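You operate a simulated robot arm through the tools that you are given. There is no shell and no other tool.

You run a simulated robot arm. Do the job below in one go: nothing can be reset, and whatever is moved stays where it is left.

## Task
Set the controls near the top of the pale table. At the end: the yellow dial is turned to free; the green switch is switched on; the blue switch is switched on; the tilt dial is turned to steep; whatever was shut is shut again. Leave all else as you found it, and nothing knocked over.

Only the result counts: the job must be done as asked and must still hold three seconds after the hand-in. Knocking over, shifting, dropping, spilling or breaking anything else fails it.

## Robot
A 7-joint arm with a two-finger parallel gripper, fixed in place. Base frame: the origin is on the floor under the middle of its stand, x ahead of it, y to its left, z up; the work surface is at about z = 0.8. Lengths are in m, angles in rad, forces in N, time in s.
It reaches about 1.247 m from its shoulder. Its first joint turns from -2.304 to 2.304 rad. Payload 3.91 kg.
The TCP is the grasp point between the finger pads, 0.03 m short of the fingertips. In the tool frame z runs along the fingers and y along their closing line. Largest opening 0.11 m; finger width 0.02, thickness 0.01; the body of the gripper, 0.048 by 0.112 m, starts 0.055 m behind the TCP.
Orientation is that of the tool frame in the base frame, as a unit quaternion [x, y, z, w]. With the fingers straight down and closing along the base's y, the tool's x points along the base's -x, its y along +y and its z along -z.

## Interface
- The arm moves only by the tool move_arm. Its argument "series" is a list of rows, each a list of 7 numbers: the turn, a rotation vector about the tool's x, y, z in units of 45 degrees (1.0 is 45 degrees), then the shift along the tool's x, y, z in units of 400 mm (1.0 is 400 mm), then the opening in per cent of the stroke, from 0 (shut) to 100 (fully open). In form: [[rx, ry, rz, x, y, z, jaw], ...]. A call has 1 to 20 rows; each row is the pose to reach, as a shift and turn from the pose commanded when the call began, along the tool's axes at that moment. A call with a number of a shift or a turn outside -1 to 1 is refused whole. A row lasts 0.2 s, in which the tool goes at most 0.05 m and 0.15 rad; a call with a longer step from one row to the next is refused whole, and so is a gripper value outside its range. A pose out of reach is approached as far as the arm can. The call stops where the force on the tool passes 40 N (or 10 N more than at its start, if that is more) or the arm is blocked; 0.2 s more then pass. The fingers move at their own pace (about 0.108 m/s each) and stop on an object; they squeeze with about 36 N. The grip force told is the motor's: it shows also when the fingers shut on nothing. Time passes only in rows, and 0.2 s behind the last, so rows that repeat a pose let the fingers close. The reply holds the time, the measured pose of the TCP, the force on the tool along the base axes, the opening and the grip force, in the units named above and with some noise, with the torque about the TCP (base axes, N m) and any sound that the robot's microphone picked up.
- Cameras (640 x 400 px; columns grow to the right, rows downward): "scene" is fixed at [0.0515, -0.512, 1.4136]; the picture's right is [0.78, -0.63, 0.00], its down [-0.30, -0.37, -0.88] and it looks along [0.55, 0.68, -0.48] (base axes); focal length 349 px, centre (320, 200). "wrist" rides on the gripper at [0.072, 0.017, -0.103] in the tool frame; the picture's right is [-0.23, 0.97, 0.00], its down [-0.76, -0.18, -0.62] and it looks along [-0.61, -0.14, 0.78] (tool axes); focal length 222 px, centre (320, 200). There is no depth. A picture from a camera that has moved, and an enlarged one, comes with that camera's place and axes in the base frame and with its lens. The place of the scene camera against the robot may be out by one fixed shift of up to 0.018 m in any direction.
- capture(camera): a new picture of that camera. No time passes.
- enlarge(camera, box): a new picture of the part [left, top, right, bottom] of that camera's present view, enlarged. No time passes.
- hand_in(): hands the job in; it is judged then, once.

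Places have to be worked out from the pictures, the camera data and where the tool is seen. Open the gripper and draw the arm clear of the work before you hand the job in, unless the task says otherwise.

The tools are called after ">>>" as a command line: name --pt "numbers of a row" for each row, then --argument value for the rest, lists and objects as JSON in quotes. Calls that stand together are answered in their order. move_arm: Moves the arm, as the interface text tells. Its arguments: {"type":"object","properties":{"series":{"type":"array","items":{"type":"array","items":{"type":"number"}}}},"required":["series"]} The other tools are called the same way: capture (camera) takes a picture; enlarge (camera, box) takes an enlarged picture of a part of a camera's view; hand_in () hands the job in.

At the start:

```text
time_s: 0.0
ee_pos: [0.5669, 0.2488, 1.1176]
orientation: [0.0, 1.0, 0.001, 0.0]
wrist_force: [0.9, -0.4, -0.8]
moment: [-0.04, 0.04, -0.02]
gripper_width: 0.11
grip_force: 0.1
```

scene: 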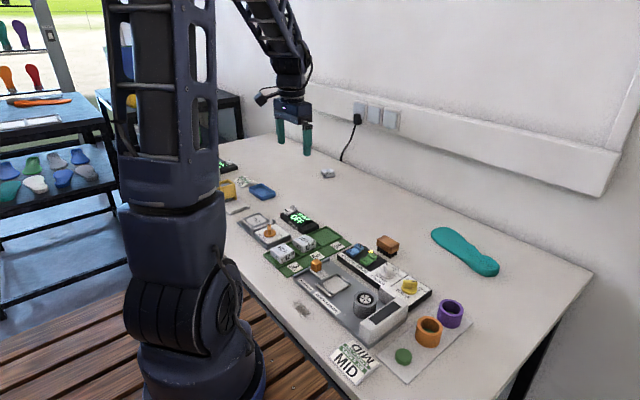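
wrist: 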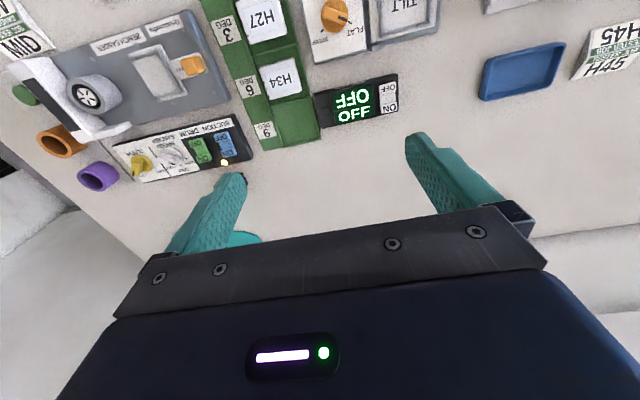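

I'll start by looking closely at the controls in both cameras to work out what is there.

>>> enlarge --camera "scene" --box '[220, 170, 380, 270]'

>>> enlarge --camera "scene" --box '[320, 230, 480, 330]'

>>> enlarge --camera "wrist" --box '[0, 0, 260, 190]'

>>> enlarge --camera "wrist" --box '[200, 0, 460, 160]'

```text
4.00 times, centred on (300, 220) of scene
camera zoom: at [0.0515, -0.512, 1.4136], right [0.78, -0.63, 0.0], down [-0.3, -0.37, -0.88], along [0.55, 0.68, -0.48], focal length 1396 px, centre (400, 120)
```

zoom: 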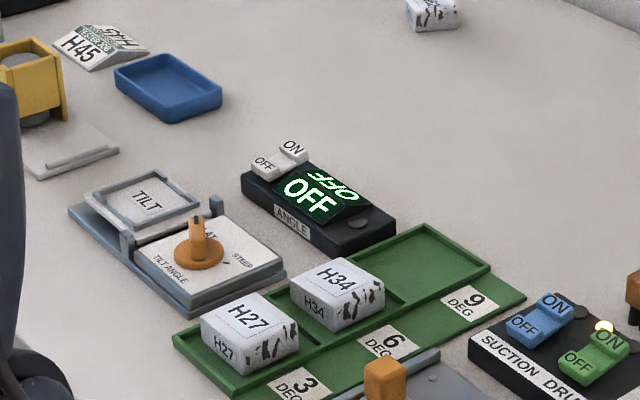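

```text
4.00 times, centred on (400, 280) of scene
camera zoom: at [0.0515, -0.512, 1.4136], right [0.78, -0.63, 0.0], down [-0.3, -0.37, -0.88], along [0.55, 0.68, -0.48], focal length 1396 px, centre (0, -120)
```

zoom: 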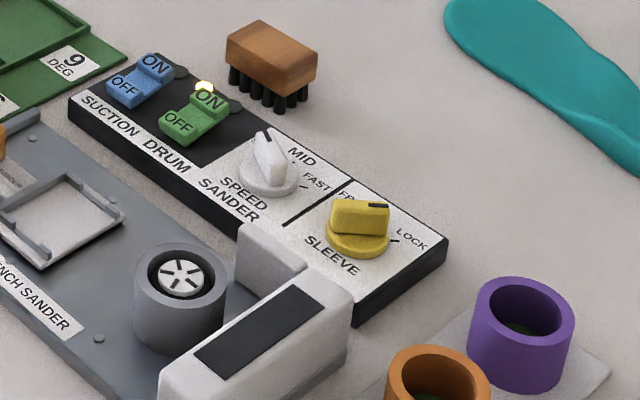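

```text
2.11 times, centred on (130, 95) of wrist
camera zoom: at [0.495, 0.266, 1.2208], right [0.23, 0.97, 0.0], down [0.76, -0.18, 0.62], along [0.61, -0.14, -0.78], focal length 468 px, centre (720, 421)
```

zoom: 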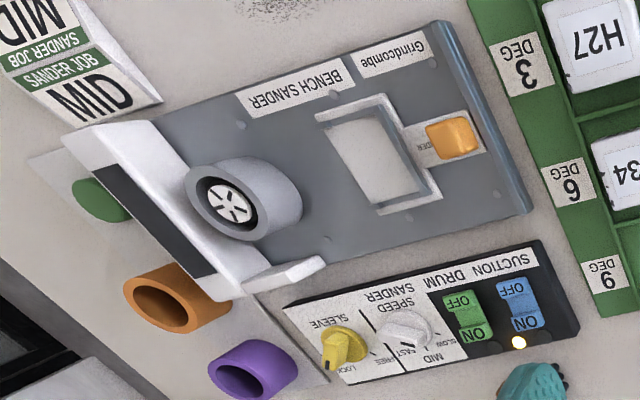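

```text
2.46 times, centred on (330, 80) of wrist
camera zoom: at [0.495, 0.266, 1.2208], right [0.23, 0.97, 0.0], down [0.76, -0.18, 0.62], along [0.61, -0.14, -0.78], focal length 547 px, centre (295, 495)
```

zoom: 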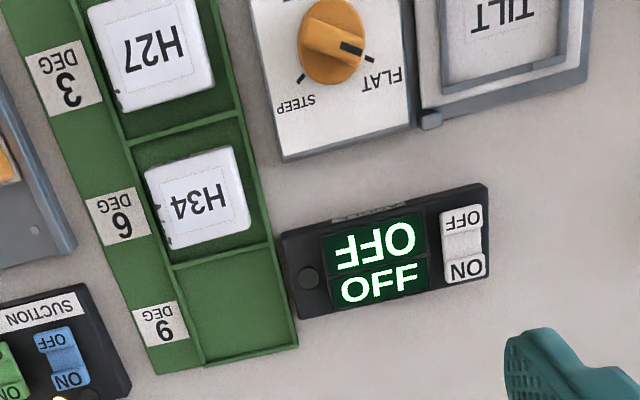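

The enlargements show a black panel (blue suction and green drum rockers, white speed dial, yellow sleeve dial) and a separate tilt dial with a flap beside it. I'll zoom in further to read the switch states and lamps.

>>> enlarge --camera "scene" --box '[335, 235, 395, 273]'

>>> enlarge --camera "scene" --box '[375, 255, 435, 293]'

>>> enlarge --camera "scene" --box '[232, 200, 302, 250]'

>>> enlarge --camera "wrist" --box '[110, 110, 260, 190]'

>>> enlarge --camera "wrist" --box '[295, 0, 455, 100]'

```text
10.53 times, centred on (365, 254) of scene
camera zoom: at [0.0515, -0.512, 1.4136], right [0.78, -0.63, 0.0], down [-0.3, -0.37, -0.88], along [0.55, 0.68, -0.48], focal length 3673 px, centre (-154, -368)
```

zoom: 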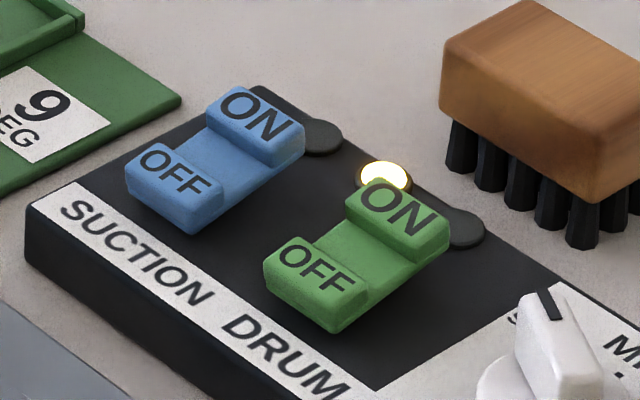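

```text
10.53 times, centred on (405, 274) of scene
camera zoom: at [0.0515, -0.512, 1.4136], right [0.78, -0.63, 0.0], down [-0.3, -0.37, -0.88], along [0.55, 0.68, -0.48], focal length 3673 px, centre (-575, -579)
```

zoom: 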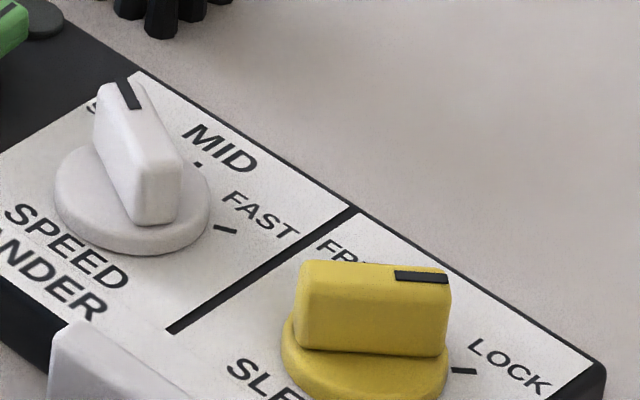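

```text
8.00 times, centred on (267, 225) of scene
camera zoom: at [0.0515, -0.512, 1.4136], right [0.78, -0.63, 0.0], down [-0.3, -0.37, -0.88], along [0.55, 0.68, -0.48], focal length 2791 px, centre (744, 0)
```

zoom: 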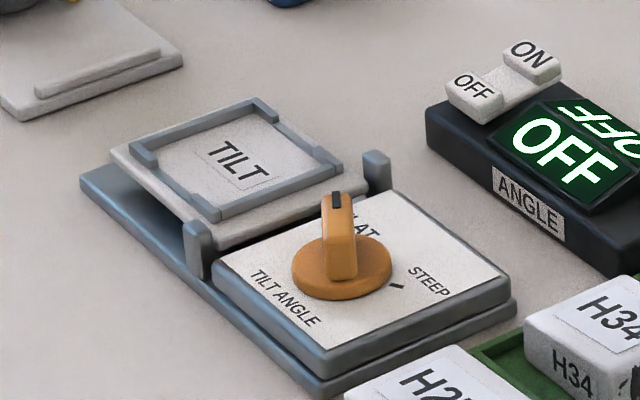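

```text
4.27 times, centred on (185, 150) of wrist
camera zoom: at [0.495, 0.266, 1.2208], right [0.23, 0.97, 0.0], down [0.76, -0.18, 0.62], along [0.61, -0.14, -0.78], focal length 948 px, centre (896, 413)
```

zoom: 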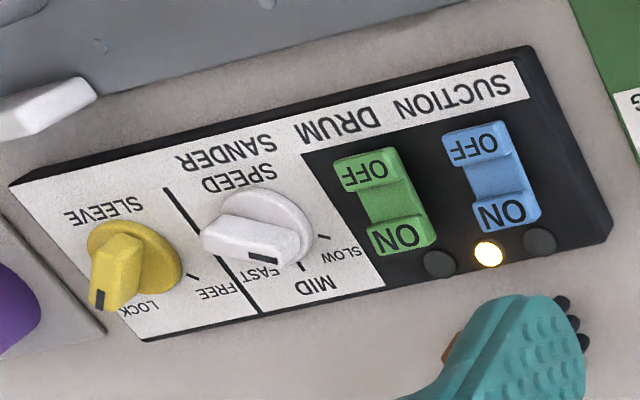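

```text
4.00 times, centred on (375, 50) of wrist
camera zoom: at [0.495, 0.266, 1.2208], right [0.23, 0.97, 0.0], down [0.76, -0.18, 0.62], along [0.61, -0.14, -0.78], focal length 888 px, centre (100, 800)
```

zoom: 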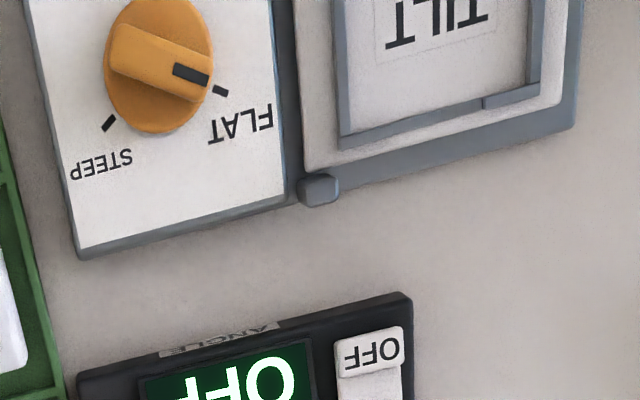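

Both rockers have their OFF ends down, the yellow pointer is at LOCK, and the tilt dial is at FLAT with the TILT flap next to it. I'll go lower over the tilt unit to see how the flap and dial are built.

>>> move_arm --pt "0 0 0 0.03 0.02 0.07 100" --pt "0 0 0 0.06 0.04 0.14 100" --pt "0 0 0 0.09 0.06 0.21 100" --pt "0 0 0 0.125 0.085 0.28 100" --pt "0 0 0 0.125 0.085 0.28 100"

>>> capture --camera "wrist"

>>> enlarge --camera "wrist" --box '[200, 0, 480, 175]'

```text
time_s: 1.2
ee_pos: [0.5164, 0.2828, 1.0059]
orientation: [0.0, 1.0, -0.001, 0.0]
wrist_force: [0.2, -0.1, 0.3]
moment: [0.03, 0.0, -0.02]
gripper_width: 0.11
grip_force: 0.0
```

```text
taken
camera wrist: at [0.4446, 0.3007, 1.1087], right [0.23, 0.97, 0.0], down [0.76, -0.18, 0.62], along [0.61, -0.14, -0.78], focal length 222 px, centre (320, 200)
```

wrist: 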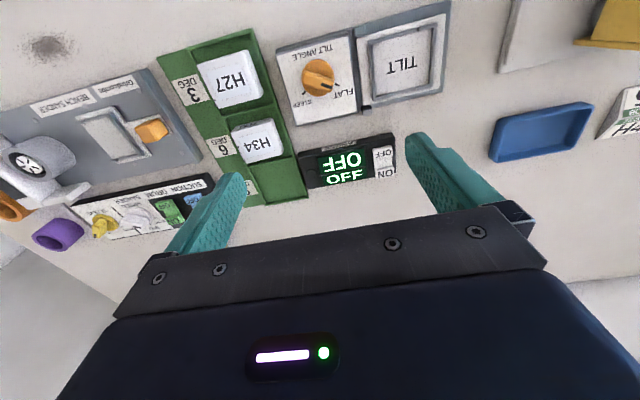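

```text
2.29 times, centred on (340, 88) of wrist
camera zoom: at [0.4446, 0.3007, 1.1087], right [0.23, 0.97, 0.0], down [0.76, -0.18, 0.62], along [0.61, -0.14, -0.78], focal length 508 px, centre (274, 457)
```

zoom: 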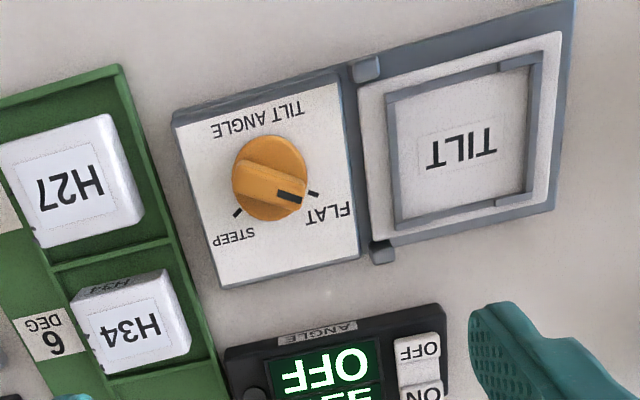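

The TILT plate looks like a tilt table hinged beside the dial, so I'll leave it alone. Two wrist views put the dial axis at about (0.493, 0.288) with its disc near z 0.825. It has to turn about 112° clockwise. Next I'll go over the black panel for a better look.

>>> move_arm --pt "0 0 0 -0.032 -0.098 0 100" --pt "0 0 0 -0.064 -0.196 0 100" --pt "0 0 0 -0.097 -0.293 0 100" --pt "0 0 0 -0.129 -0.391 0 100" --pt "0 0 0 -0.161 -0.489 0 100" --pt "0 0 0 -0.193 -0.587 0 100" --pt "0 0 0 -0.226 -0.684 0 100" --pt "0 0 0 -0.258 -0.782 0 100" --pt "0 0 0 -0.258 -0.782 0 100"

>>> capture --camera "wrist"

>>> enlarge --camera "wrist" --box '[180, 30, 440, 190]'

```text
time_s: 3.2
ee_pos: [0.6211, -0.0274, 1.0047]
orientation: [0.0, 1.0, 0.0, 0.001]
wrist_force: [-0.1, -0.1, -0.5]
moment: [-0.01, 0.02, 0.02]
gripper_width: 0.1101
grip_force: 0.0
```

```text
taken
camera wrist: at [0.5482, -0.0111, 1.108], right [0.23, 0.97, 0.0], down [0.76, -0.18, 0.62], along [0.61, -0.14, -0.78], focal length 222 px, centre (320, 200)
```

wrist: 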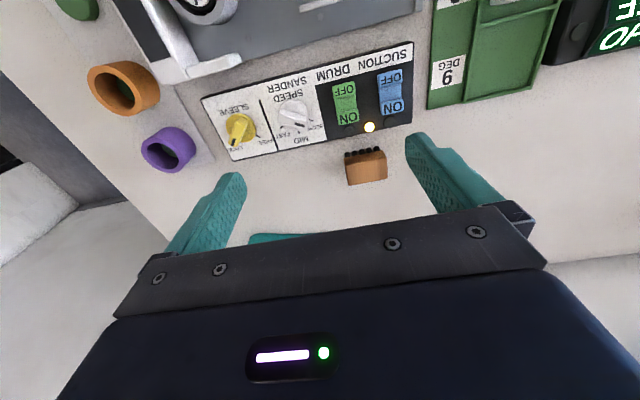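

```text
2.46 times, centred on (310, 110) of wrist
camera zoom: at [0.5482, -0.0111, 1.108], right [0.23, 0.97, 0.0], down [0.76, -0.18, 0.62], along [0.61, -0.14, -0.78], focal length 547 px, centre (345, 422)
```

zoom: 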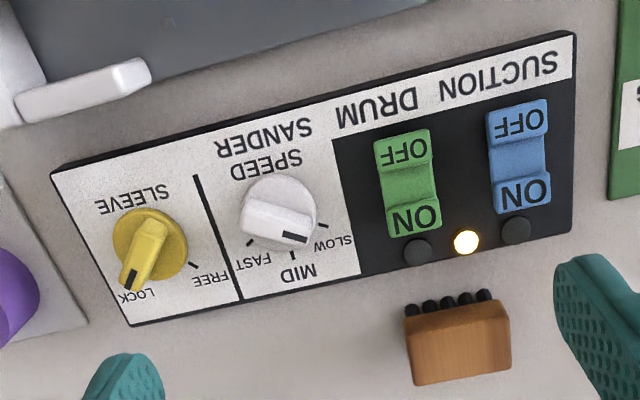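

From two views, the blue ON end is at about (0.644, 0.055, 0.838), the green ON end at about (0.644, 0.002), and the yellow dial axis at about (0.630, -0.134). I'll shut the fingers and hover above the blue ON end to check alignment.

>>> move_arm --pt "0 0 0 -0.015 0.05 0.05 0" --pt "0 0 0 -0.03 0.1 0.1 0" --pt "0 0 0 -0.045 0.15 0.16 0" --pt "0 0 0 -0.062 0.2133 0.22 0" --pt "0 0 0 -0.062 0.2133 0.2643 0" --pt "0 0 0 -0.062 0.2133 0.2643 0" --pt "0 0 0 -0.062 0.2133 0.2643 0"

>>> capture --camera "wrist"

>>> enlarge --camera "scene" --box '[330, 210, 430, 272]'

```text
time_s: 4.8
ee_pos: [0.6452, 0.0552, 0.8989]
orientation: [0.0, 1.0, 0.0, 0.0]
wrist_force: [-0.4, 0.5, -0.5]
moment: [0.02, -0.02, 0.02]
gripper_width: 0.0
grip_force: 35.3
```

```text
taken
camera wrist: at [0.5734, 0.0736, 1.0023], right [0.23, 0.97, 0.0], down [0.76, -0.18, 0.62], along [0.61, -0.14, -0.78], focal length 222 px, centre (320, 200)
```

wrist: 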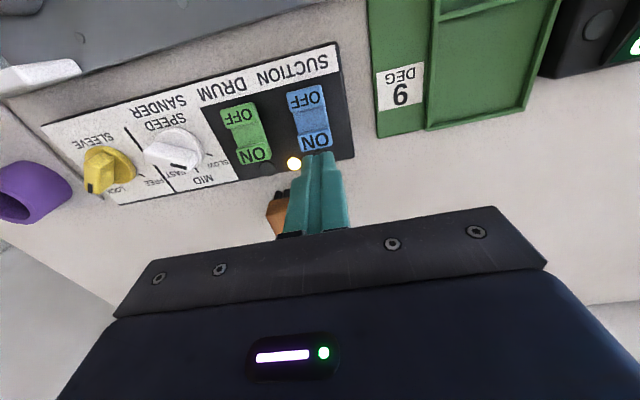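

```text
6.40 times, centred on (380, 241) of scene
camera zoom: at [0.0515, -0.512, 1.4136], right [0.78, -0.63, 0.0], down [-0.3, -0.37, -0.88], along [0.55, 0.68, -0.48], focal length 2233 px, centre (-64, -62)
```

zoom: 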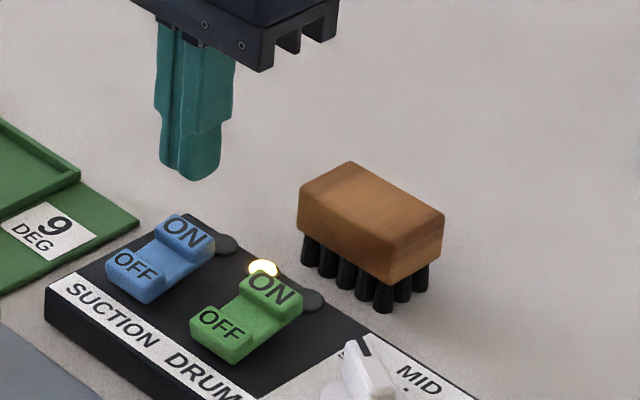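

The closed fingertips line up with the blue ON end in both views. Now I'll press down slowly.

>>> move_arm --pt "0 0 0 0 0 0.035 0" --pt "0 0 0 0 0 0.065 0" --pt "0 0 0 0 0 0.075 0" --pt "0 0 0 0 0 0.083 0" --pt "0 0 0 0 0 0.09 0" --pt "0 0 0 0 0 0.097 0" --pt "0 0 0 0 0 0.104 0"

>>> enlarge --camera "scene" --box '[330, 225, 410, 275]'

```text
time_s: 6.1
ee_pos: [0.6457, 0.0556, 0.8657]
orientation: [0.0, 1.0, 0.0, 0.001]
wrist_force: [-11.0, -1.7, 21.7]
moment: [-0.1, 0.51, -0.03]
gripper_width: 0.0002
grip_force: 36.4
stopped in row 6: the force on the tool passed its limit at 50 N (the readings are from after the stop); the commanded pose is now the measured one
```

```text
8.00 times, centred on (370, 250) of scene
camera zoom: at [0.0515, -0.512, 1.4136], right [0.78, -0.63, 0.0], down [-0.3, -0.37, -0.88], along [0.55, 0.68, -0.48], focal length 2791 px, centre (-80, -200)
```

zoom: 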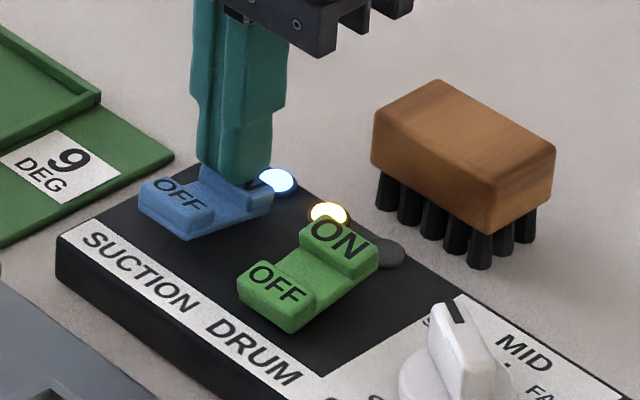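

The blue lamp lit up as the rocker tipped. I'll lift straight up and check that it stays on.

>>> move_arm --pt "0 0 0 0 0 -0.03 0" --pt "0 0 0 0 0 -0.0875 0" --pt "0 0 0 0 0 -0.0875 0"

>>> enlarge --camera "scene" --box '[330, 225, 410, 275]'

>>> capture --camera "wrist"

```text
time_s: 6.9
ee_pos: [0.6466, 0.0545, 0.8999]
orientation: [0.0, 1.0, 0.0, 0.001]
wrist_force: [0.0, -0.8, 0.3]
moment: [0.02, -0.01, 0.01]
gripper_width: 0.0
grip_force: 35.8
```

```text
8.00 times, centred on (370, 250) of scene
camera zoom: at [0.0515, -0.512, 1.4136], right [0.78, -0.63, 0.0], down [-0.3, -0.37, -0.88], along [0.55, 0.68, -0.48], focal length 2791 px, centre (-80, -200)
```

zoom: 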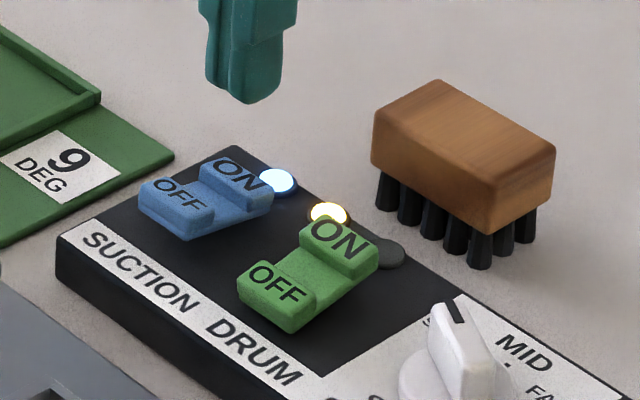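

```text
taken
camera wrist: at [0.5742, 0.0716, 1.003], right [0.23, 0.97, 0.0], down [0.76, -0.18, 0.62], along [0.61, -0.14, -0.78], focal length 222 px, centre (320, 200)
```

wrist: 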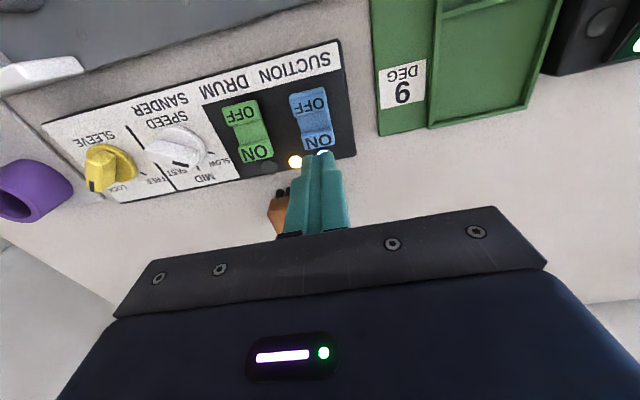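

Blue is on and its lamp stays lit. The green ON end measures about (0.643, 0.003), so I'll shift over it and press the same way.

>>> move_arm --pt "0 0 0 0.001 -0.066 0 0" --pt "0 0 0 0.002 -0.1315 0 0" --pt "0 0 0 0.002 -0.1315 0 0" --pt "0 0 0 0.002 -0.1315 0.035 0" --pt "0 0 0 0.002 -0.1315 0.065 0" --pt "0 0 0 0.002 -0.1315 0.075 0" --pt "0 0 0 0.002 -0.1315 0.082 0" --pt "0 0 0 0.002 -0.1315 0.088 0" --pt "0 0 0 0.002 -0.1315 0.094 0" --pt "0 0 0 0.002 -0.1315 0.1 0"

>>> enlarge --camera "scene" --box '[330, 225, 410, 275]'

```text
time_s: 8.8
ee_pos: [0.6457, 0.0029, 0.8646]
orientation: [0.001, 1.0, 0.001, 0.002]
wrist_force: [-7.0, 1.0, 11.4]
moment: [0.0, 0.26, 0.0]
gripper_width: 0.0
grip_force: 35.8
stopped in row 9: the force on the tool passed its limit at 48 N (the readings are from after the stop); the commanded pose is now the measured one
```

```text
8.00 times, centred on (370, 250) of scene
camera zoom: at [0.0515, -0.512, 1.4136], right [0.78, -0.63, 0.0], down [-0.3, -0.37, -0.88], along [0.55, 0.68, -0.48], focal length 2791 px, centre (-80, -200)
```

zoom: 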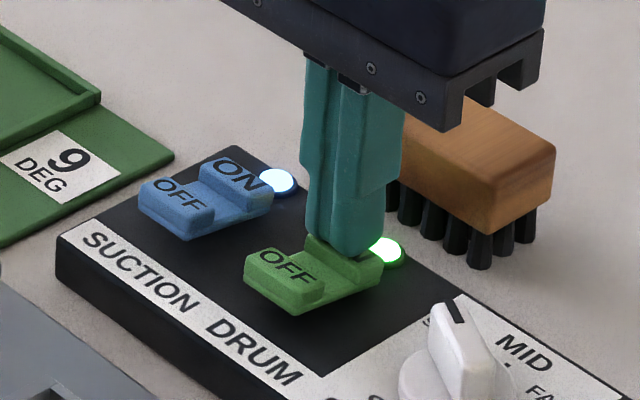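

Green's lamp is lit. I'll lift away and move toward the yellow dial for a close look.

>>> move_arm --pt "0 0 0 0 0 -0.03 0" --pt "0 0 0 0 0 -0.12 0" --pt "0 0 0 0 -0.05 -0.22 30" --pt "0 0 0 0 -0.15 -0.25 50" --pt "0 0 0 0 -0.25 -0.25 50" --pt "0 0 0 0 -0.335 -0.25 50" --pt "0 0 0 0 -0.335 -0.25 50"

>>> capture --camera "wrist"

>>> enlarge --camera "wrist" --box '[200, 60, 400, 180]'

>>> enlarge --camera "scene" --box '[330, 230, 450, 305]'

```text
time_s: 10.4
ee_pos: [0.6451, -0.1313, 0.9654]
orientation: [0.0, 1.0, 0.001, 0.003]
wrist_force: [0.0, -0.8, 0.8]
moment: [-0.03, 0.01, -0.01]
gripper_width: 0.0556
grip_force: 0.1
```

```text
taken
camera wrist: at [0.5725, -0.1132, 1.0685], right [0.23, 0.97, 0.0], down [0.76, -0.18, 0.63], along [0.61, -0.14, -0.78], focal length 222 px, centre (320, 200)
```

wrist: 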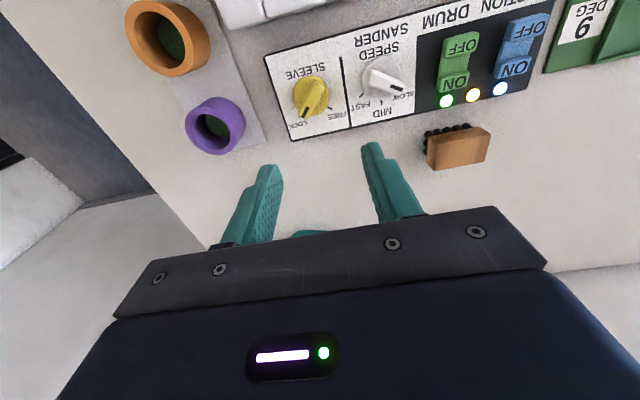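

```text
3.20 times, centred on (300, 120) of wrist
camera zoom: at [0.5725, -0.1132, 1.0685], right [0.23, 0.97, 0.0], down [0.76, -0.18, 0.63], along [0.61, -0.14, -0.78], focal length 711 px, centre (384, 456)
```

zoom: 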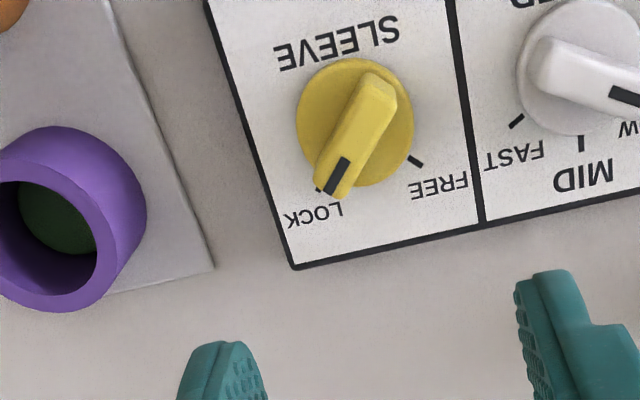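

```text
5.33 times, centred on (390, 268) of scene
camera zoom: at [0.0515, -0.512, 1.4136], right [0.78, -0.63, 0.0], down [-0.3, -0.37, -0.88], along [0.55, 0.68, -0.48], focal length 1861 px, centre (-53, -160)
```

zoom: 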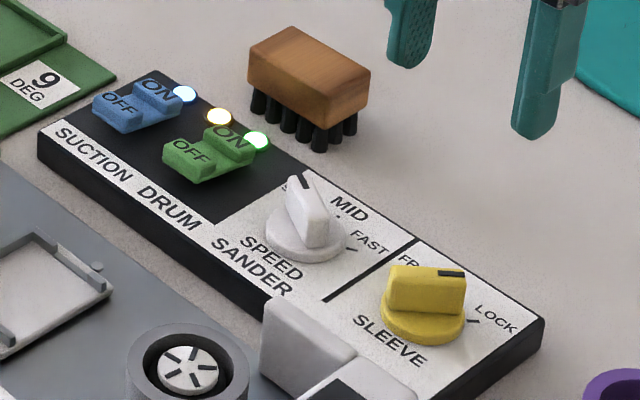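

All three lamps are now lit, so both switches are on. The yellow dial axis is at about (0.6285, -0.1345), with LOCK at -45° and FREE at +45° from the base x axis. I'll centre over it, yaw the gripper to straddle the bar, and check the view.

>>> move_arm --pt "0 0 0.167 0.0065 -0.0017 0 36" --pt "0 0 0.334 0.013 -0.0033 0 36" --pt "0 0 0.5 0.0196 -0.005 0 36" --pt "0 0 0.667 0.026 -0.0067 0 36" --pt "0 0 0.834 0.0325 -0.0083 0 36" --pt "0 0 1.0 0.0392 -0.01 0 36" --pt "0 0 1.0 0.0392 -0.01 0.08 36" --pt "0 0 1.0 0.0392 -0.01 0.12 36" --pt "0 0 1.0 0.0392 -0.01 0.12 36"

>>> capture --camera "wrist"

>>> enlarge --camera "scene" --box '[370, 230, 450, 280]'

```text
time_s: 12.4
ee_pos: [0.6304, -0.1358, 0.917]
orientation: [0.382, 0.924, 0.002, 0.002]
wrist_force: [0.4, 0.1, -0.4]
moment: [0.05, 0.0, 0.03]
gripper_width: 0.0397
grip_force: 0.1
```

```text
taken
camera wrist: at [0.5907, -0.0723, 1.0198], right [0.85, 0.53, 0.01], down [0.41, -0.67, 0.62], along [0.33, -0.53, -0.78], focal length 222 px, centre (320, 200)
```

wrist: 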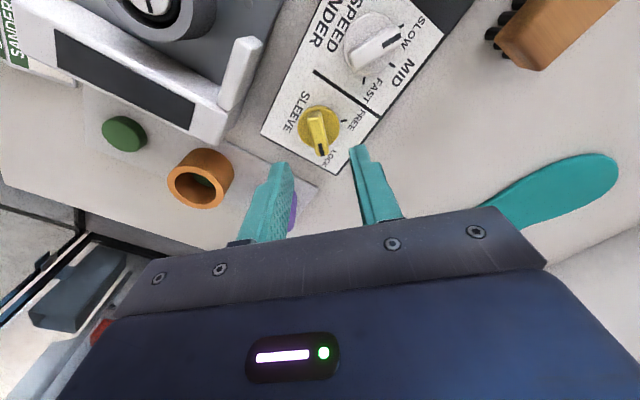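

```text
8.00 times, centred on (410, 255) of scene
camera zoom: at [0.0515, -0.512, 1.4136], right [0.78, -0.63, 0.0], down [-0.3, -0.37, -0.88], along [0.55, 0.68, -0.48], focal length 2791 px, centre (-400, -240)
```

zoom: 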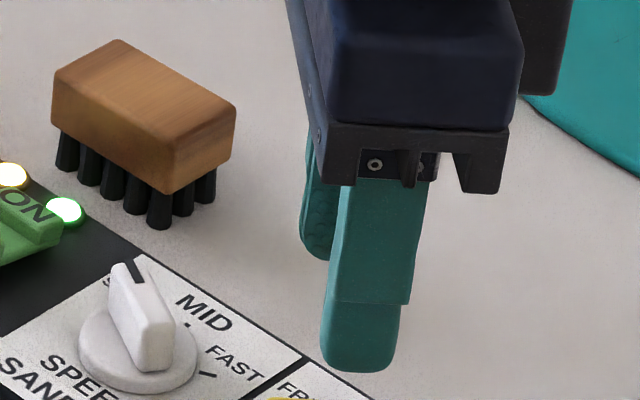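

The dial measures (0.628, -0.135) again, right between the fingers. I'll check the bar's alignment up close before descending.

>>> enlarge --camera "wrist" --box '[240, 80, 400, 180]'

```text
4.00 times, centred on (320, 130) of wrist
camera zoom: at [0.5907, -0.0723, 1.0198], right [0.85, 0.53, 0.01], down [0.41, -0.67, 0.62], along [0.33, -0.53, -0.78], focal length 888 px, centre (320, 480)
```

zoom: 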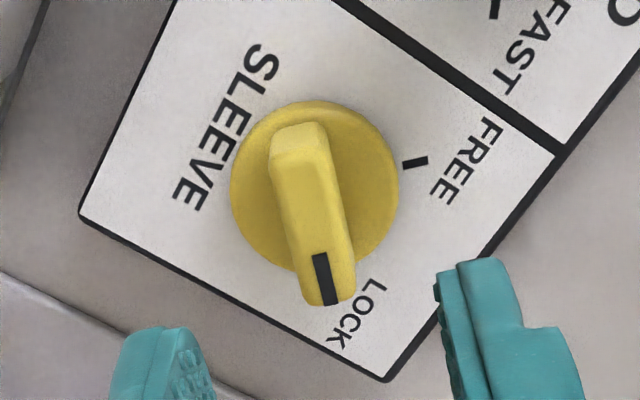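

The bar is well aligned with the gripper, at about -47°. I'll descend to TCP z ≈ 0.863 and close on it.

>>> move_arm --pt "0 0 0 0.004 -0.001 0.05 36" --pt "0 0 0 0.004 -0.001 0.1 36" --pt "0 0 0 0.004 -0.001 0.134 36" --pt "0 0 0 0.004 -0.001 0.134 36" --pt "0 0 0 0.004 -0.001 0.134 10" --pt "0 0 0 0.004 -0.001 0.134 0" --pt "0 0 0 0.004 -0.001 0.134 0"

>>> enlarge --camera "scene" --box '[370, 240, 450, 290]'

>>> enlarge --camera "wrist" --box '[200, 60, 440, 210]'

```text
time_s: 14.0
ee_pos: [0.6285, -0.1343, 0.8628]
orientation: [0.383, 0.924, 0.001, 0.002]
wrist_force: [-5.6, -5.9, -2.1]
moment: [-0.65, 0.1, 0.06]
gripper_width: 0.0118
grip_force: 44.5
```

```text
8.00 times, centred on (410, 265) of scene
camera zoom: at [0.0515, -0.512, 1.4136], right [0.78, -0.63, 0.0], down [-0.3, -0.37, -0.88], along [0.55, 0.68, -0.48], focal length 2791 px, centre (-400, -320)
```

zoom: 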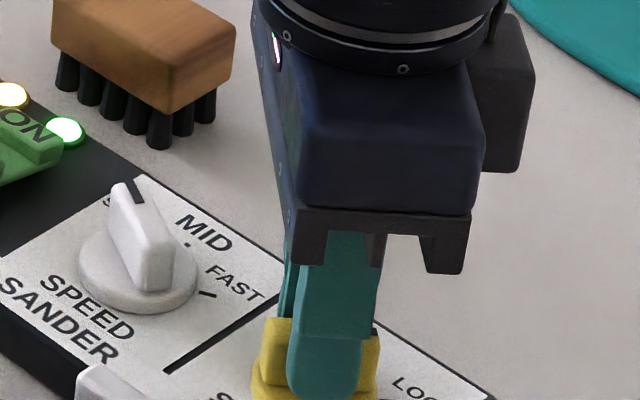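

```text
2.67 times, centred on (320, 135) of wrist
camera zoom: at [0.5889, -0.0715, 0.9658], right [0.85, 0.53, 0.0], down [0.41, -0.67, 0.62], along [0.33, -0.53, -0.78], focal length 592 px, centre (320, 373)
```

zoom: 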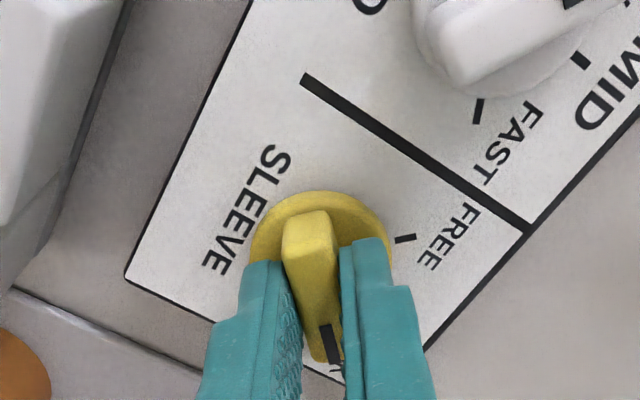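

The bar is gripped (11.8 mm wide) with only a light side load. I'll turn the dial the first 45° toward FREE, easing about 0.8 mm along the closing line to take off that load.

>>> move_arm --pt "0 0 -0.1 0 -0.001 0 0" --pt "0 0 -0.25 0 -0.002 0 0" --pt "0 0 -0.4 0 -0.002 0 0" --pt "0 0 -0.55 0 -0.002 0 0" --pt "0 0 -0.7 0 -0.002 0 0" --pt "0 0 -0.85 0 -0.002 0 0" --pt "0 0 -1.0 0 -0.002 0 0"

>>> enlarge --camera "wrist" --box '[200, 60, 440, 210]'

```text
time_s: 15.6
ee_pos: [0.6291, -0.1357, 0.8626]
orientation: [0.0, 1.0, 0.001, 0.002]
wrist_force: [1.0, -14.8, -29.6]
moment: [-0.4, 0.49, -0.01]
gripper_width: 0.0116
grip_force: 44.8
```

```text
2.67 times, centred on (320, 135) of wrist
camera zoom: at [0.5555, -0.1187, 0.9657], right [0.23, 0.97, 0.0], down [0.76, -0.18, 0.63], along [0.61, -0.14, -0.78], focal length 592 px, centre (320, 373)
```

zoom: 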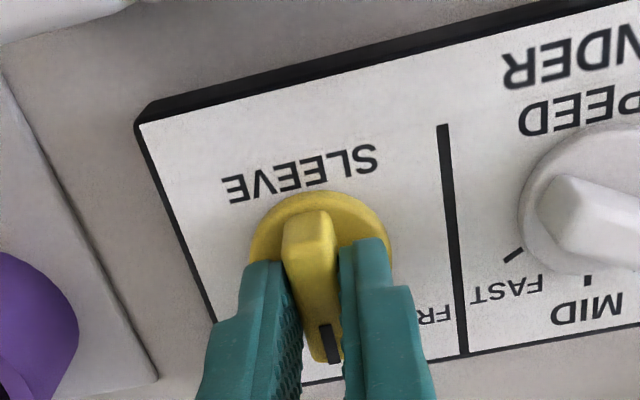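

The dial followed to the halfway point, but a side and vertical preload has built up (about -15 N in y, -30 N in z). I'll open to release it, then look at the pose before re-gripping.

>>> move_arm --pt "0 0 0 0 0 0 20" --pt "0 0 0 0 0 0 36" --pt "0 0 0 0 0 0 36"

>>> enlarge --camera "wrist" --box '[200, 60, 440, 210]'

>>> enlarge --camera "scene" --box '[350, 230, 470, 305]'

```text
time_s: 16.4
ee_pos: [0.6294, -0.1353, 0.863]
orientation: [0.001, 1.0, 0.001, 0.003]
wrist_force: [0.2, 0.4, 0.3]
moment: [0.0, 0.02, 0.03]
gripper_width: 0.0395
grip_force: 0.0
```

```text
2.67 times, centred on (320, 135) of wrist
camera zoom: at [0.5553, -0.1178, 0.9663], right [0.23, 0.97, 0.0], down [0.76, -0.18, 0.63], along [0.61, -0.14, -0.78], focal length 592 px, centre (320, 373)
```

zoom: 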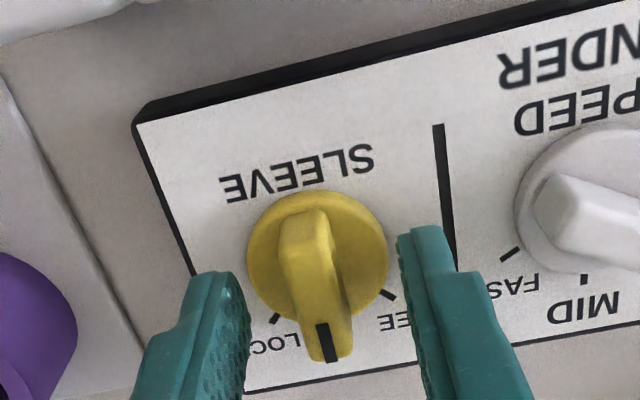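

```text
5.33 times, centred on (410, 268) of scene
camera zoom: at [0.0515, -0.512, 1.4136], right [0.78, -0.63, 0.0], down [-0.3, -0.37, -0.88], along [0.55, 0.68, -0.48], focal length 1861 px, centre (-160, -160)
```

zoom: 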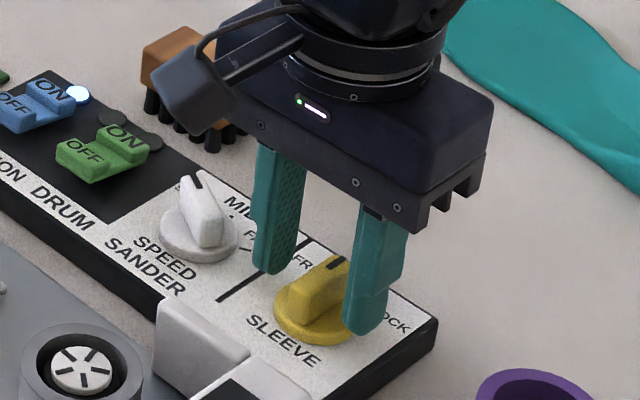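

The green and centre lamps have gone dark, which may mean an interlock. I'll look closely at the green rocker.

>>> enlarge --camera "scene" --box '[345, 235, 405, 273]'

>>> capture --camera "wrist"

>>> capture --camera "scene"

```text
10.53 times, centred on (375, 254) of scene
camera zoom: at [0.0515, -0.512, 1.4136], right [0.78, -0.63, 0.0], down [-0.3, -0.37, -0.88], along [0.55, 0.68, -0.48], focal length 3673 px, centre (-259, -368)
```

zoom: 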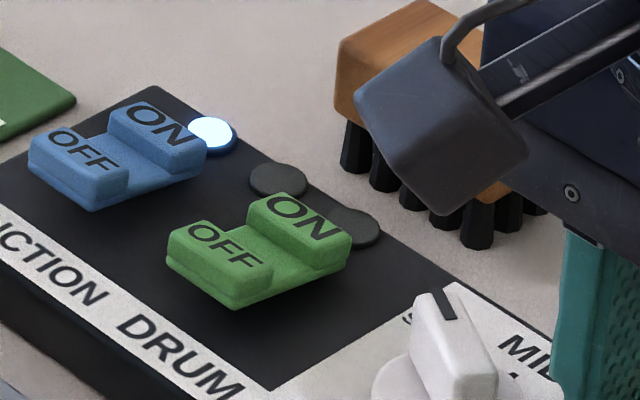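

```text
taken
camera wrist: at [0.5553, -0.1178, 0.9663], right [0.23, 0.97, 0.0], down [0.76, -0.18, 0.63], along [0.61, -0.14, -0.78], focal length 222 px, centre (320, 200)
```

wrist: 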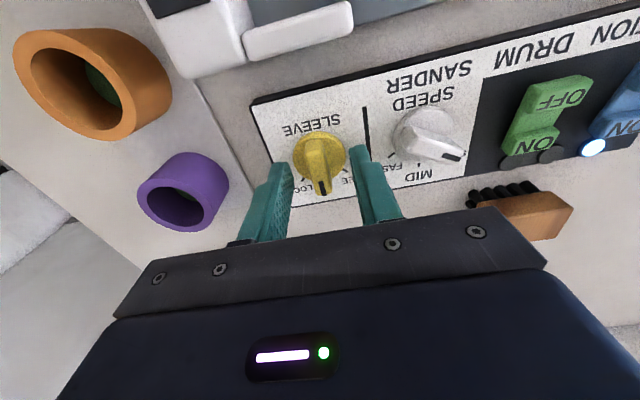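

```text
taken
```

scene: 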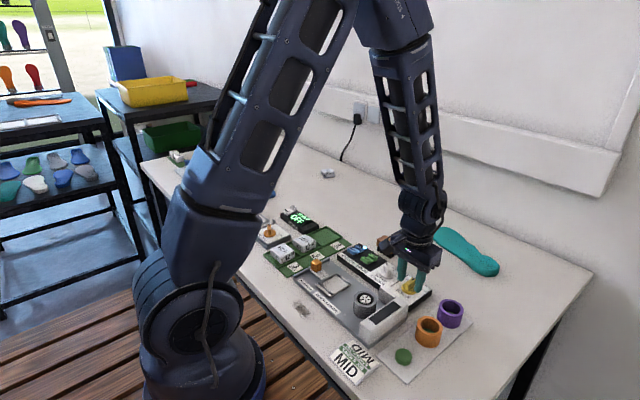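

The green rocker is still physically tipped to ON. Only its lamp and the centre lamp went out while the sleeve dial is between positions. I'll re-centre 1 mm, re-grip, and turn the remaining 45° to FREE.

>>> move_arm --pt "0 0 0 0 -0.003 0 36" --pt "0 0 0 0 -0.003 0 15" --pt "0 0 0 0 -0.003 0 0" --pt "0 0 0 0 -0.003 0 0"

```text
time_s: 17.4
ee_pos: [0.6278, -0.1352, 0.8632]
orientation: [0.0, 1.0, 0.001, 0.003]
wrist_force: [1.7, 6.5, 0.8]
moment: [0.11, -0.12, 0.08]
gripper_width: 0.0119
grip_force: 45.6
```

The grip is good with a small side load. Now I'll turn the second 45° to FREE.

>>> move_arm --pt "0 0 -0.1 0 0.001 0 0" --pt "0 0 -0.25 0 0.001 0 0" --pt "0 0 -0.4 0 0.001 0 0" --pt "0 0 -0.55 0 0.001 0 0" --pt "0 0 -0.7 0 0.001 0 0" --pt "0 0 -0.85 0 0.001 0 0" --pt "0 0 -1.0 0 0.001 0 0"

>>> enlarge --camera "wrist" --box '[200, 60, 440, 210]'

>>> enlarge --camera "scene" --box '[330, 230, 450, 305]'

```text
time_s: 19.0
ee_pos: [0.6278, -0.1374, 0.8633]
orientation: [-0.383, 0.924, -0.001, 0.004]
wrist_force: [-6.9, -13.8, 15.0]
moment: [0.34, -0.09, -0.02]
gripper_width: 0.0118
grip_force: 45.3
```

```text
2.67 times, centred on (320, 135) of wrist
camera zoom: at [0.565, -0.1754, 0.9661], right [-0.53, 0.85, 0.0], down [0.66, 0.41, 0.63], along [0.53, 0.33, -0.78], focal length 592 px, centre (320, 373)
```

zoom: 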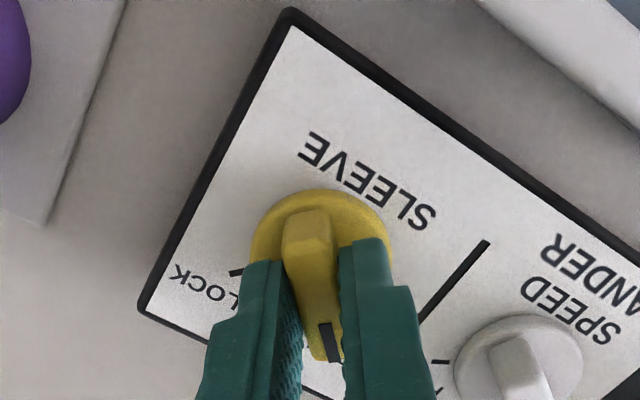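

```text
5.33 times, centred on (390, 268) of scene
camera zoom: at [0.0515, -0.512, 1.4136], right [0.78, -0.63, 0.0], down [-0.3, -0.37, -0.88], along [0.55, 0.68, -0.48], focal length 1861 px, centre (-53, -160)
```

zoom: 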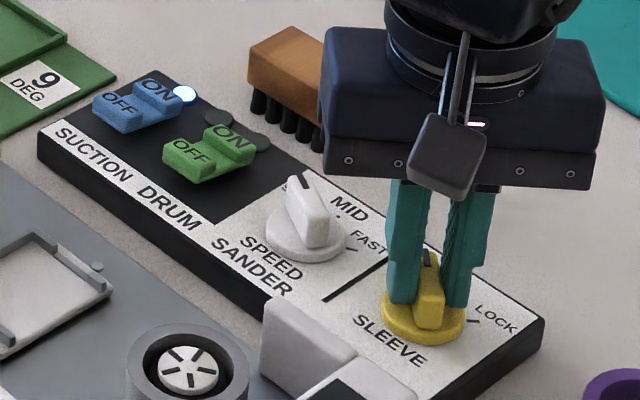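

Now I'll release and lift clear to see where the pointer rests and what the lamps do.

>>> move_arm --pt "0 0 0 0 0 0 20" --pt "0 0 0 0 0 0 36" --pt "0 0 0 0 0 0 36" --pt "0 0 0 0 0 -0.05 36" --pt "0 0 0 0 0 -0.15 36" --pt "0 0 0 0 0 -0.15 36"

>>> enlarge --camera "wrist" --box '[240, 80, 400, 180]'

>>> enlarge --camera "scene" --box '[330, 230, 450, 305]'

```text
time_s: 20.4
ee_pos: [0.6291, -0.1375, 0.9249]
orientation: [-0.383, 0.924, -0.001, 0.003]
wrist_force: [-0.4, 0.3, 0.0]
moment: [0.02, 0.01, 0.0]
gripper_width: 0.0395
grip_force: 0.0
```

```text
4.00 times, centred on (320, 130) of wrist
camera zoom: at [0.5651, -0.1757, 1.027], right [-0.53, 0.85, 0.0], down [0.66, 0.41, 0.63], along [0.53, 0.33, -0.78], focal length 888 px, centre (320, 480)
```

zoom: 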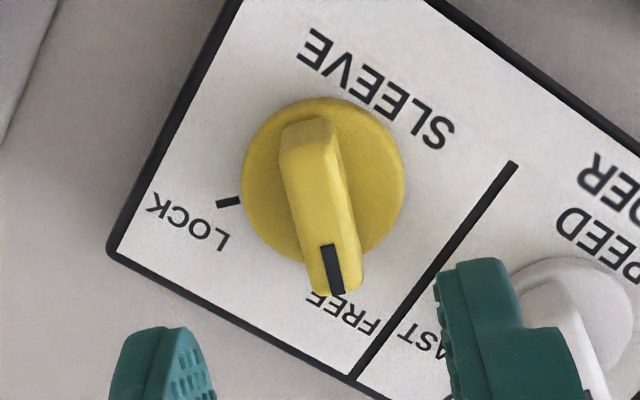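

```text
5.33 times, centred on (390, 268) of scene
camera zoom: at [0.0515, -0.512, 1.4136], right [0.78, -0.63, 0.0], down [-0.3, -0.37, -0.88], along [0.55, 0.68, -0.48], focal length 1861 px, centre (-53, -160)
```

zoom: 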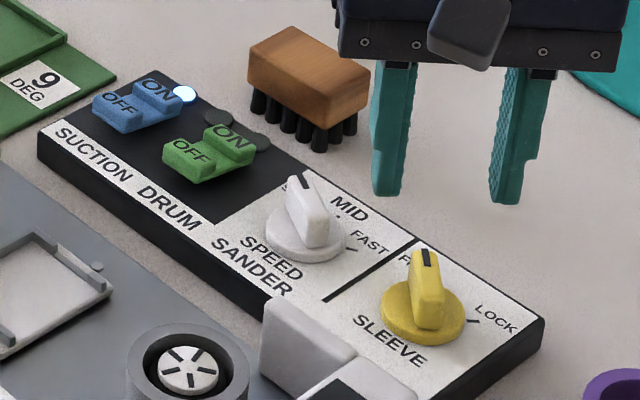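

The yellow pointer now sits at FREE, measured at 45°. The green and centre lamps stay dark, so I'll compare the two rockers closely to be sure green is still mechanically ON.

>>> enlarge --camera "scene" --box '[340, 238, 390, 270]'

>>> capture --camera "wrist"

```text
12.50 times, centred on (365, 254) of scene
camera zoom: at [0.0515, -0.512, 1.4136], right [0.78, -0.63, 0.0], down [-0.3, -0.37, -0.88], along [0.55, 0.68, -0.48], focal length 4361 px, centre (-242, -475)
```

zoom: 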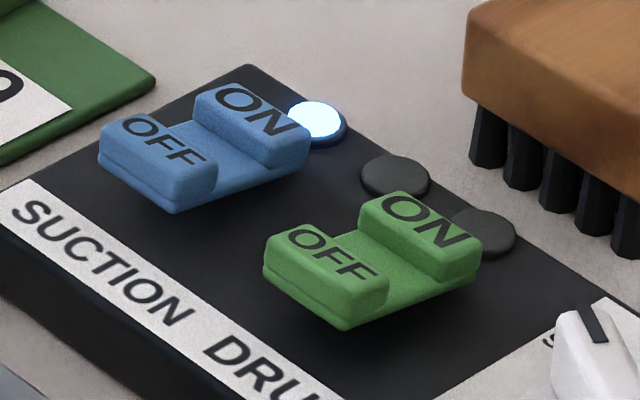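

```text
taken
camera wrist: at [0.5651, -0.1757, 1.027], right [-0.53, 0.85, 0.0], down [0.66, 0.41, 0.63], along [0.53, 0.33, -0.78], focal length 222 px, centre (320, 200)
```

wrist: 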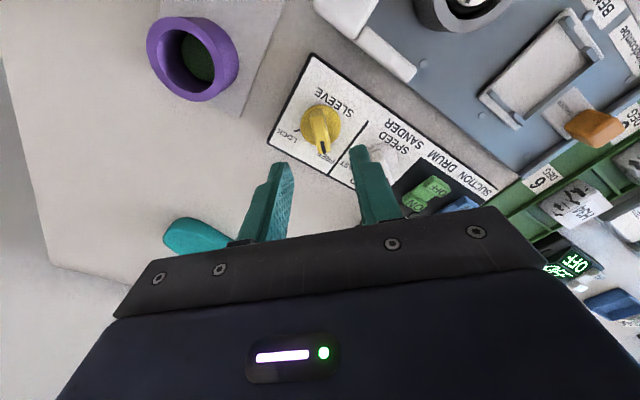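

Both rockers are tipped to ON identically, so the dark lamps just reflect the sleeve being free. Next is the tilt dial: I'll raise, travel above everything to (0.493, 0.288), and yaw to about +55° to match its bar.

>>> move_arm --pt "0 0 0 0 0 -0.1 36" --pt "0 0 0 0 0 -0.18 36" --pt "0 0 0 -0.05 0.097 -0.18 36" --pt "0 0 0 -0.1 0.193 -0.18 36" --pt "0 0 -0.05 -0.15 0.29 -0.18 36" --pt "0 0 -0.1 -0.2 0.387 -0.18 36" --pt "0 0 -0.15 -0.25 0.483 -0.18 36" --pt "0 0 -0.2 -0.3 0.58 -0.18 36" --pt "0 0 -0.222 -0.35 0.676 -0.18 36" --pt "0 0 -0.222 -0.4 0.773 -0.18 36" --pt "0 0 -0.222 -0.45 0.87 -0.18 36" --pt "0 0 -0.222 -0.49 0.947 -0.18 36" --pt "0 0 -0.222 -0.512 0.989 -0.18 36" --pt "0 0 -0.222 -0.512 0.989 -0.18 36" --pt "0 0 -0.222 -0.512 0.989 -0.18 36"

>>> capture --camera "wrist"

>>> enlarge --camera "wrist" --box '[220, 50, 420, 175]'

>>> capture --camera "scene"

```text
time_s: 23.6
ee_pos: [0.4937, 0.2882, 0.9953]
orientation: [-0.461, 0.887, -0.001, 0.002]
wrist_force: [0.0, -0.6, 0.7]
moment: [-0.01, 0.03, -0.02]
gripper_width: 0.0397
grip_force: 0.0
```

```text
taken
camera wrist: at [0.4386, 0.2387, 1.0979], right [-0.67, 0.75, 0.0], down [0.58, 0.52, 0.63], along [0.47, 0.42, -0.78], focal length 222 px, centre (320, 200)
```

wrist: 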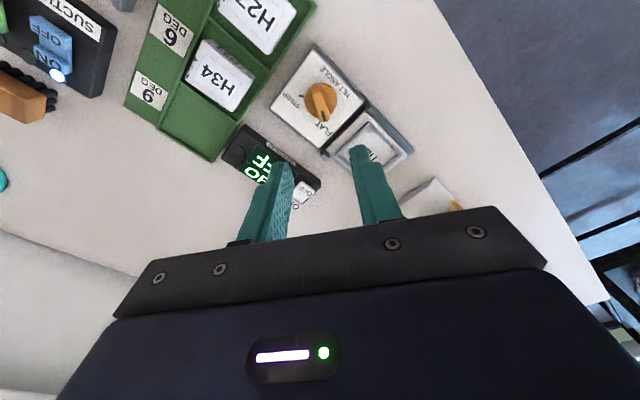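

```text
3.20 times, centred on (320, 112) of wrist
camera zoom: at [0.4386, 0.2387, 1.0979], right [-0.67, 0.75, 0.0], down [0.58, 0.52, 0.63], along [0.47, 0.42, -0.78], focal length 711 px, centre (320, 480)
```

zoom: 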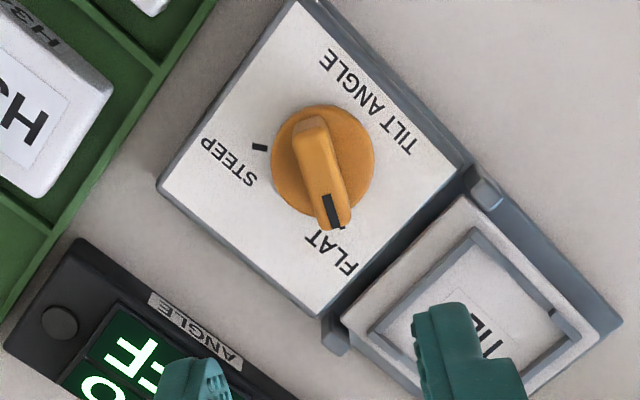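

```text
taken
```

scene: 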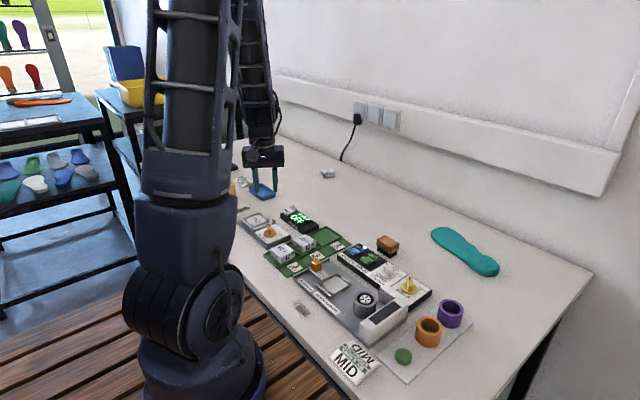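

The tilt dial measures (0.492, 0.2875), with its bar at +56° and the STEEP tick at -56°. The gripper yaw is +55°, so I'll make a 2 mm correction and descend around the bar.

>>> move_arm --pt "0 0 0 0.0036 0.0038 0.08 36" --pt "0 0 0 0.0036 0.0038 0.17 36" --pt "0 0 0 0.0036 0.0038 0.25 36" --pt "0 0 0 0.0036 0.0038 0.25 36"

>>> enlarge --camera "wrist" --box '[220, 60, 420, 185]'

>>> enlarge --camera "scene" --box '[232, 190, 302, 250]'

```text
time_s: 24.6
ee_pos: [0.4933, 0.2874, 0.897]
orientation: [-0.462, 0.887, -0.001, 0.003]
wrist_force: [-1.0, 0.1, -0.3]
moment: [-0.04, 0.0, 0.03]
gripper_width: 0.0396
grip_force: 0.1
```

```text
3.20 times, centred on (320, 122) of wrist
camera zoom: at [0.437, 0.2383, 0.9989], right [-0.67, 0.75, 0.0], down [0.58, 0.52, 0.63], along [0.47, 0.42, -0.78], focal length 711 px, centre (320, 448)
```

zoom: 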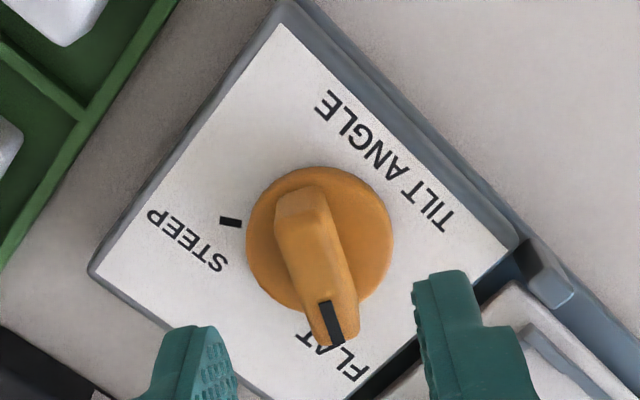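

```text
6.67 times, centred on (267, 220) of scene
camera zoom: at [0.0515, -0.512, 1.4136], right [0.78, -0.63, 0.0], down [-0.3, -0.37, -0.88], along [0.55, 0.68, -0.48], focal length 2326 px, centre (673, 67)
```

zoom: 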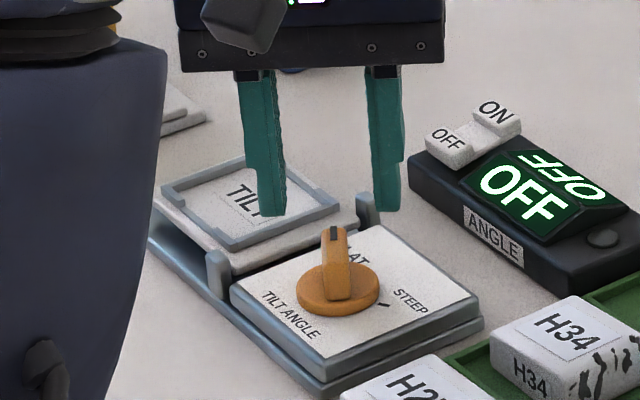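

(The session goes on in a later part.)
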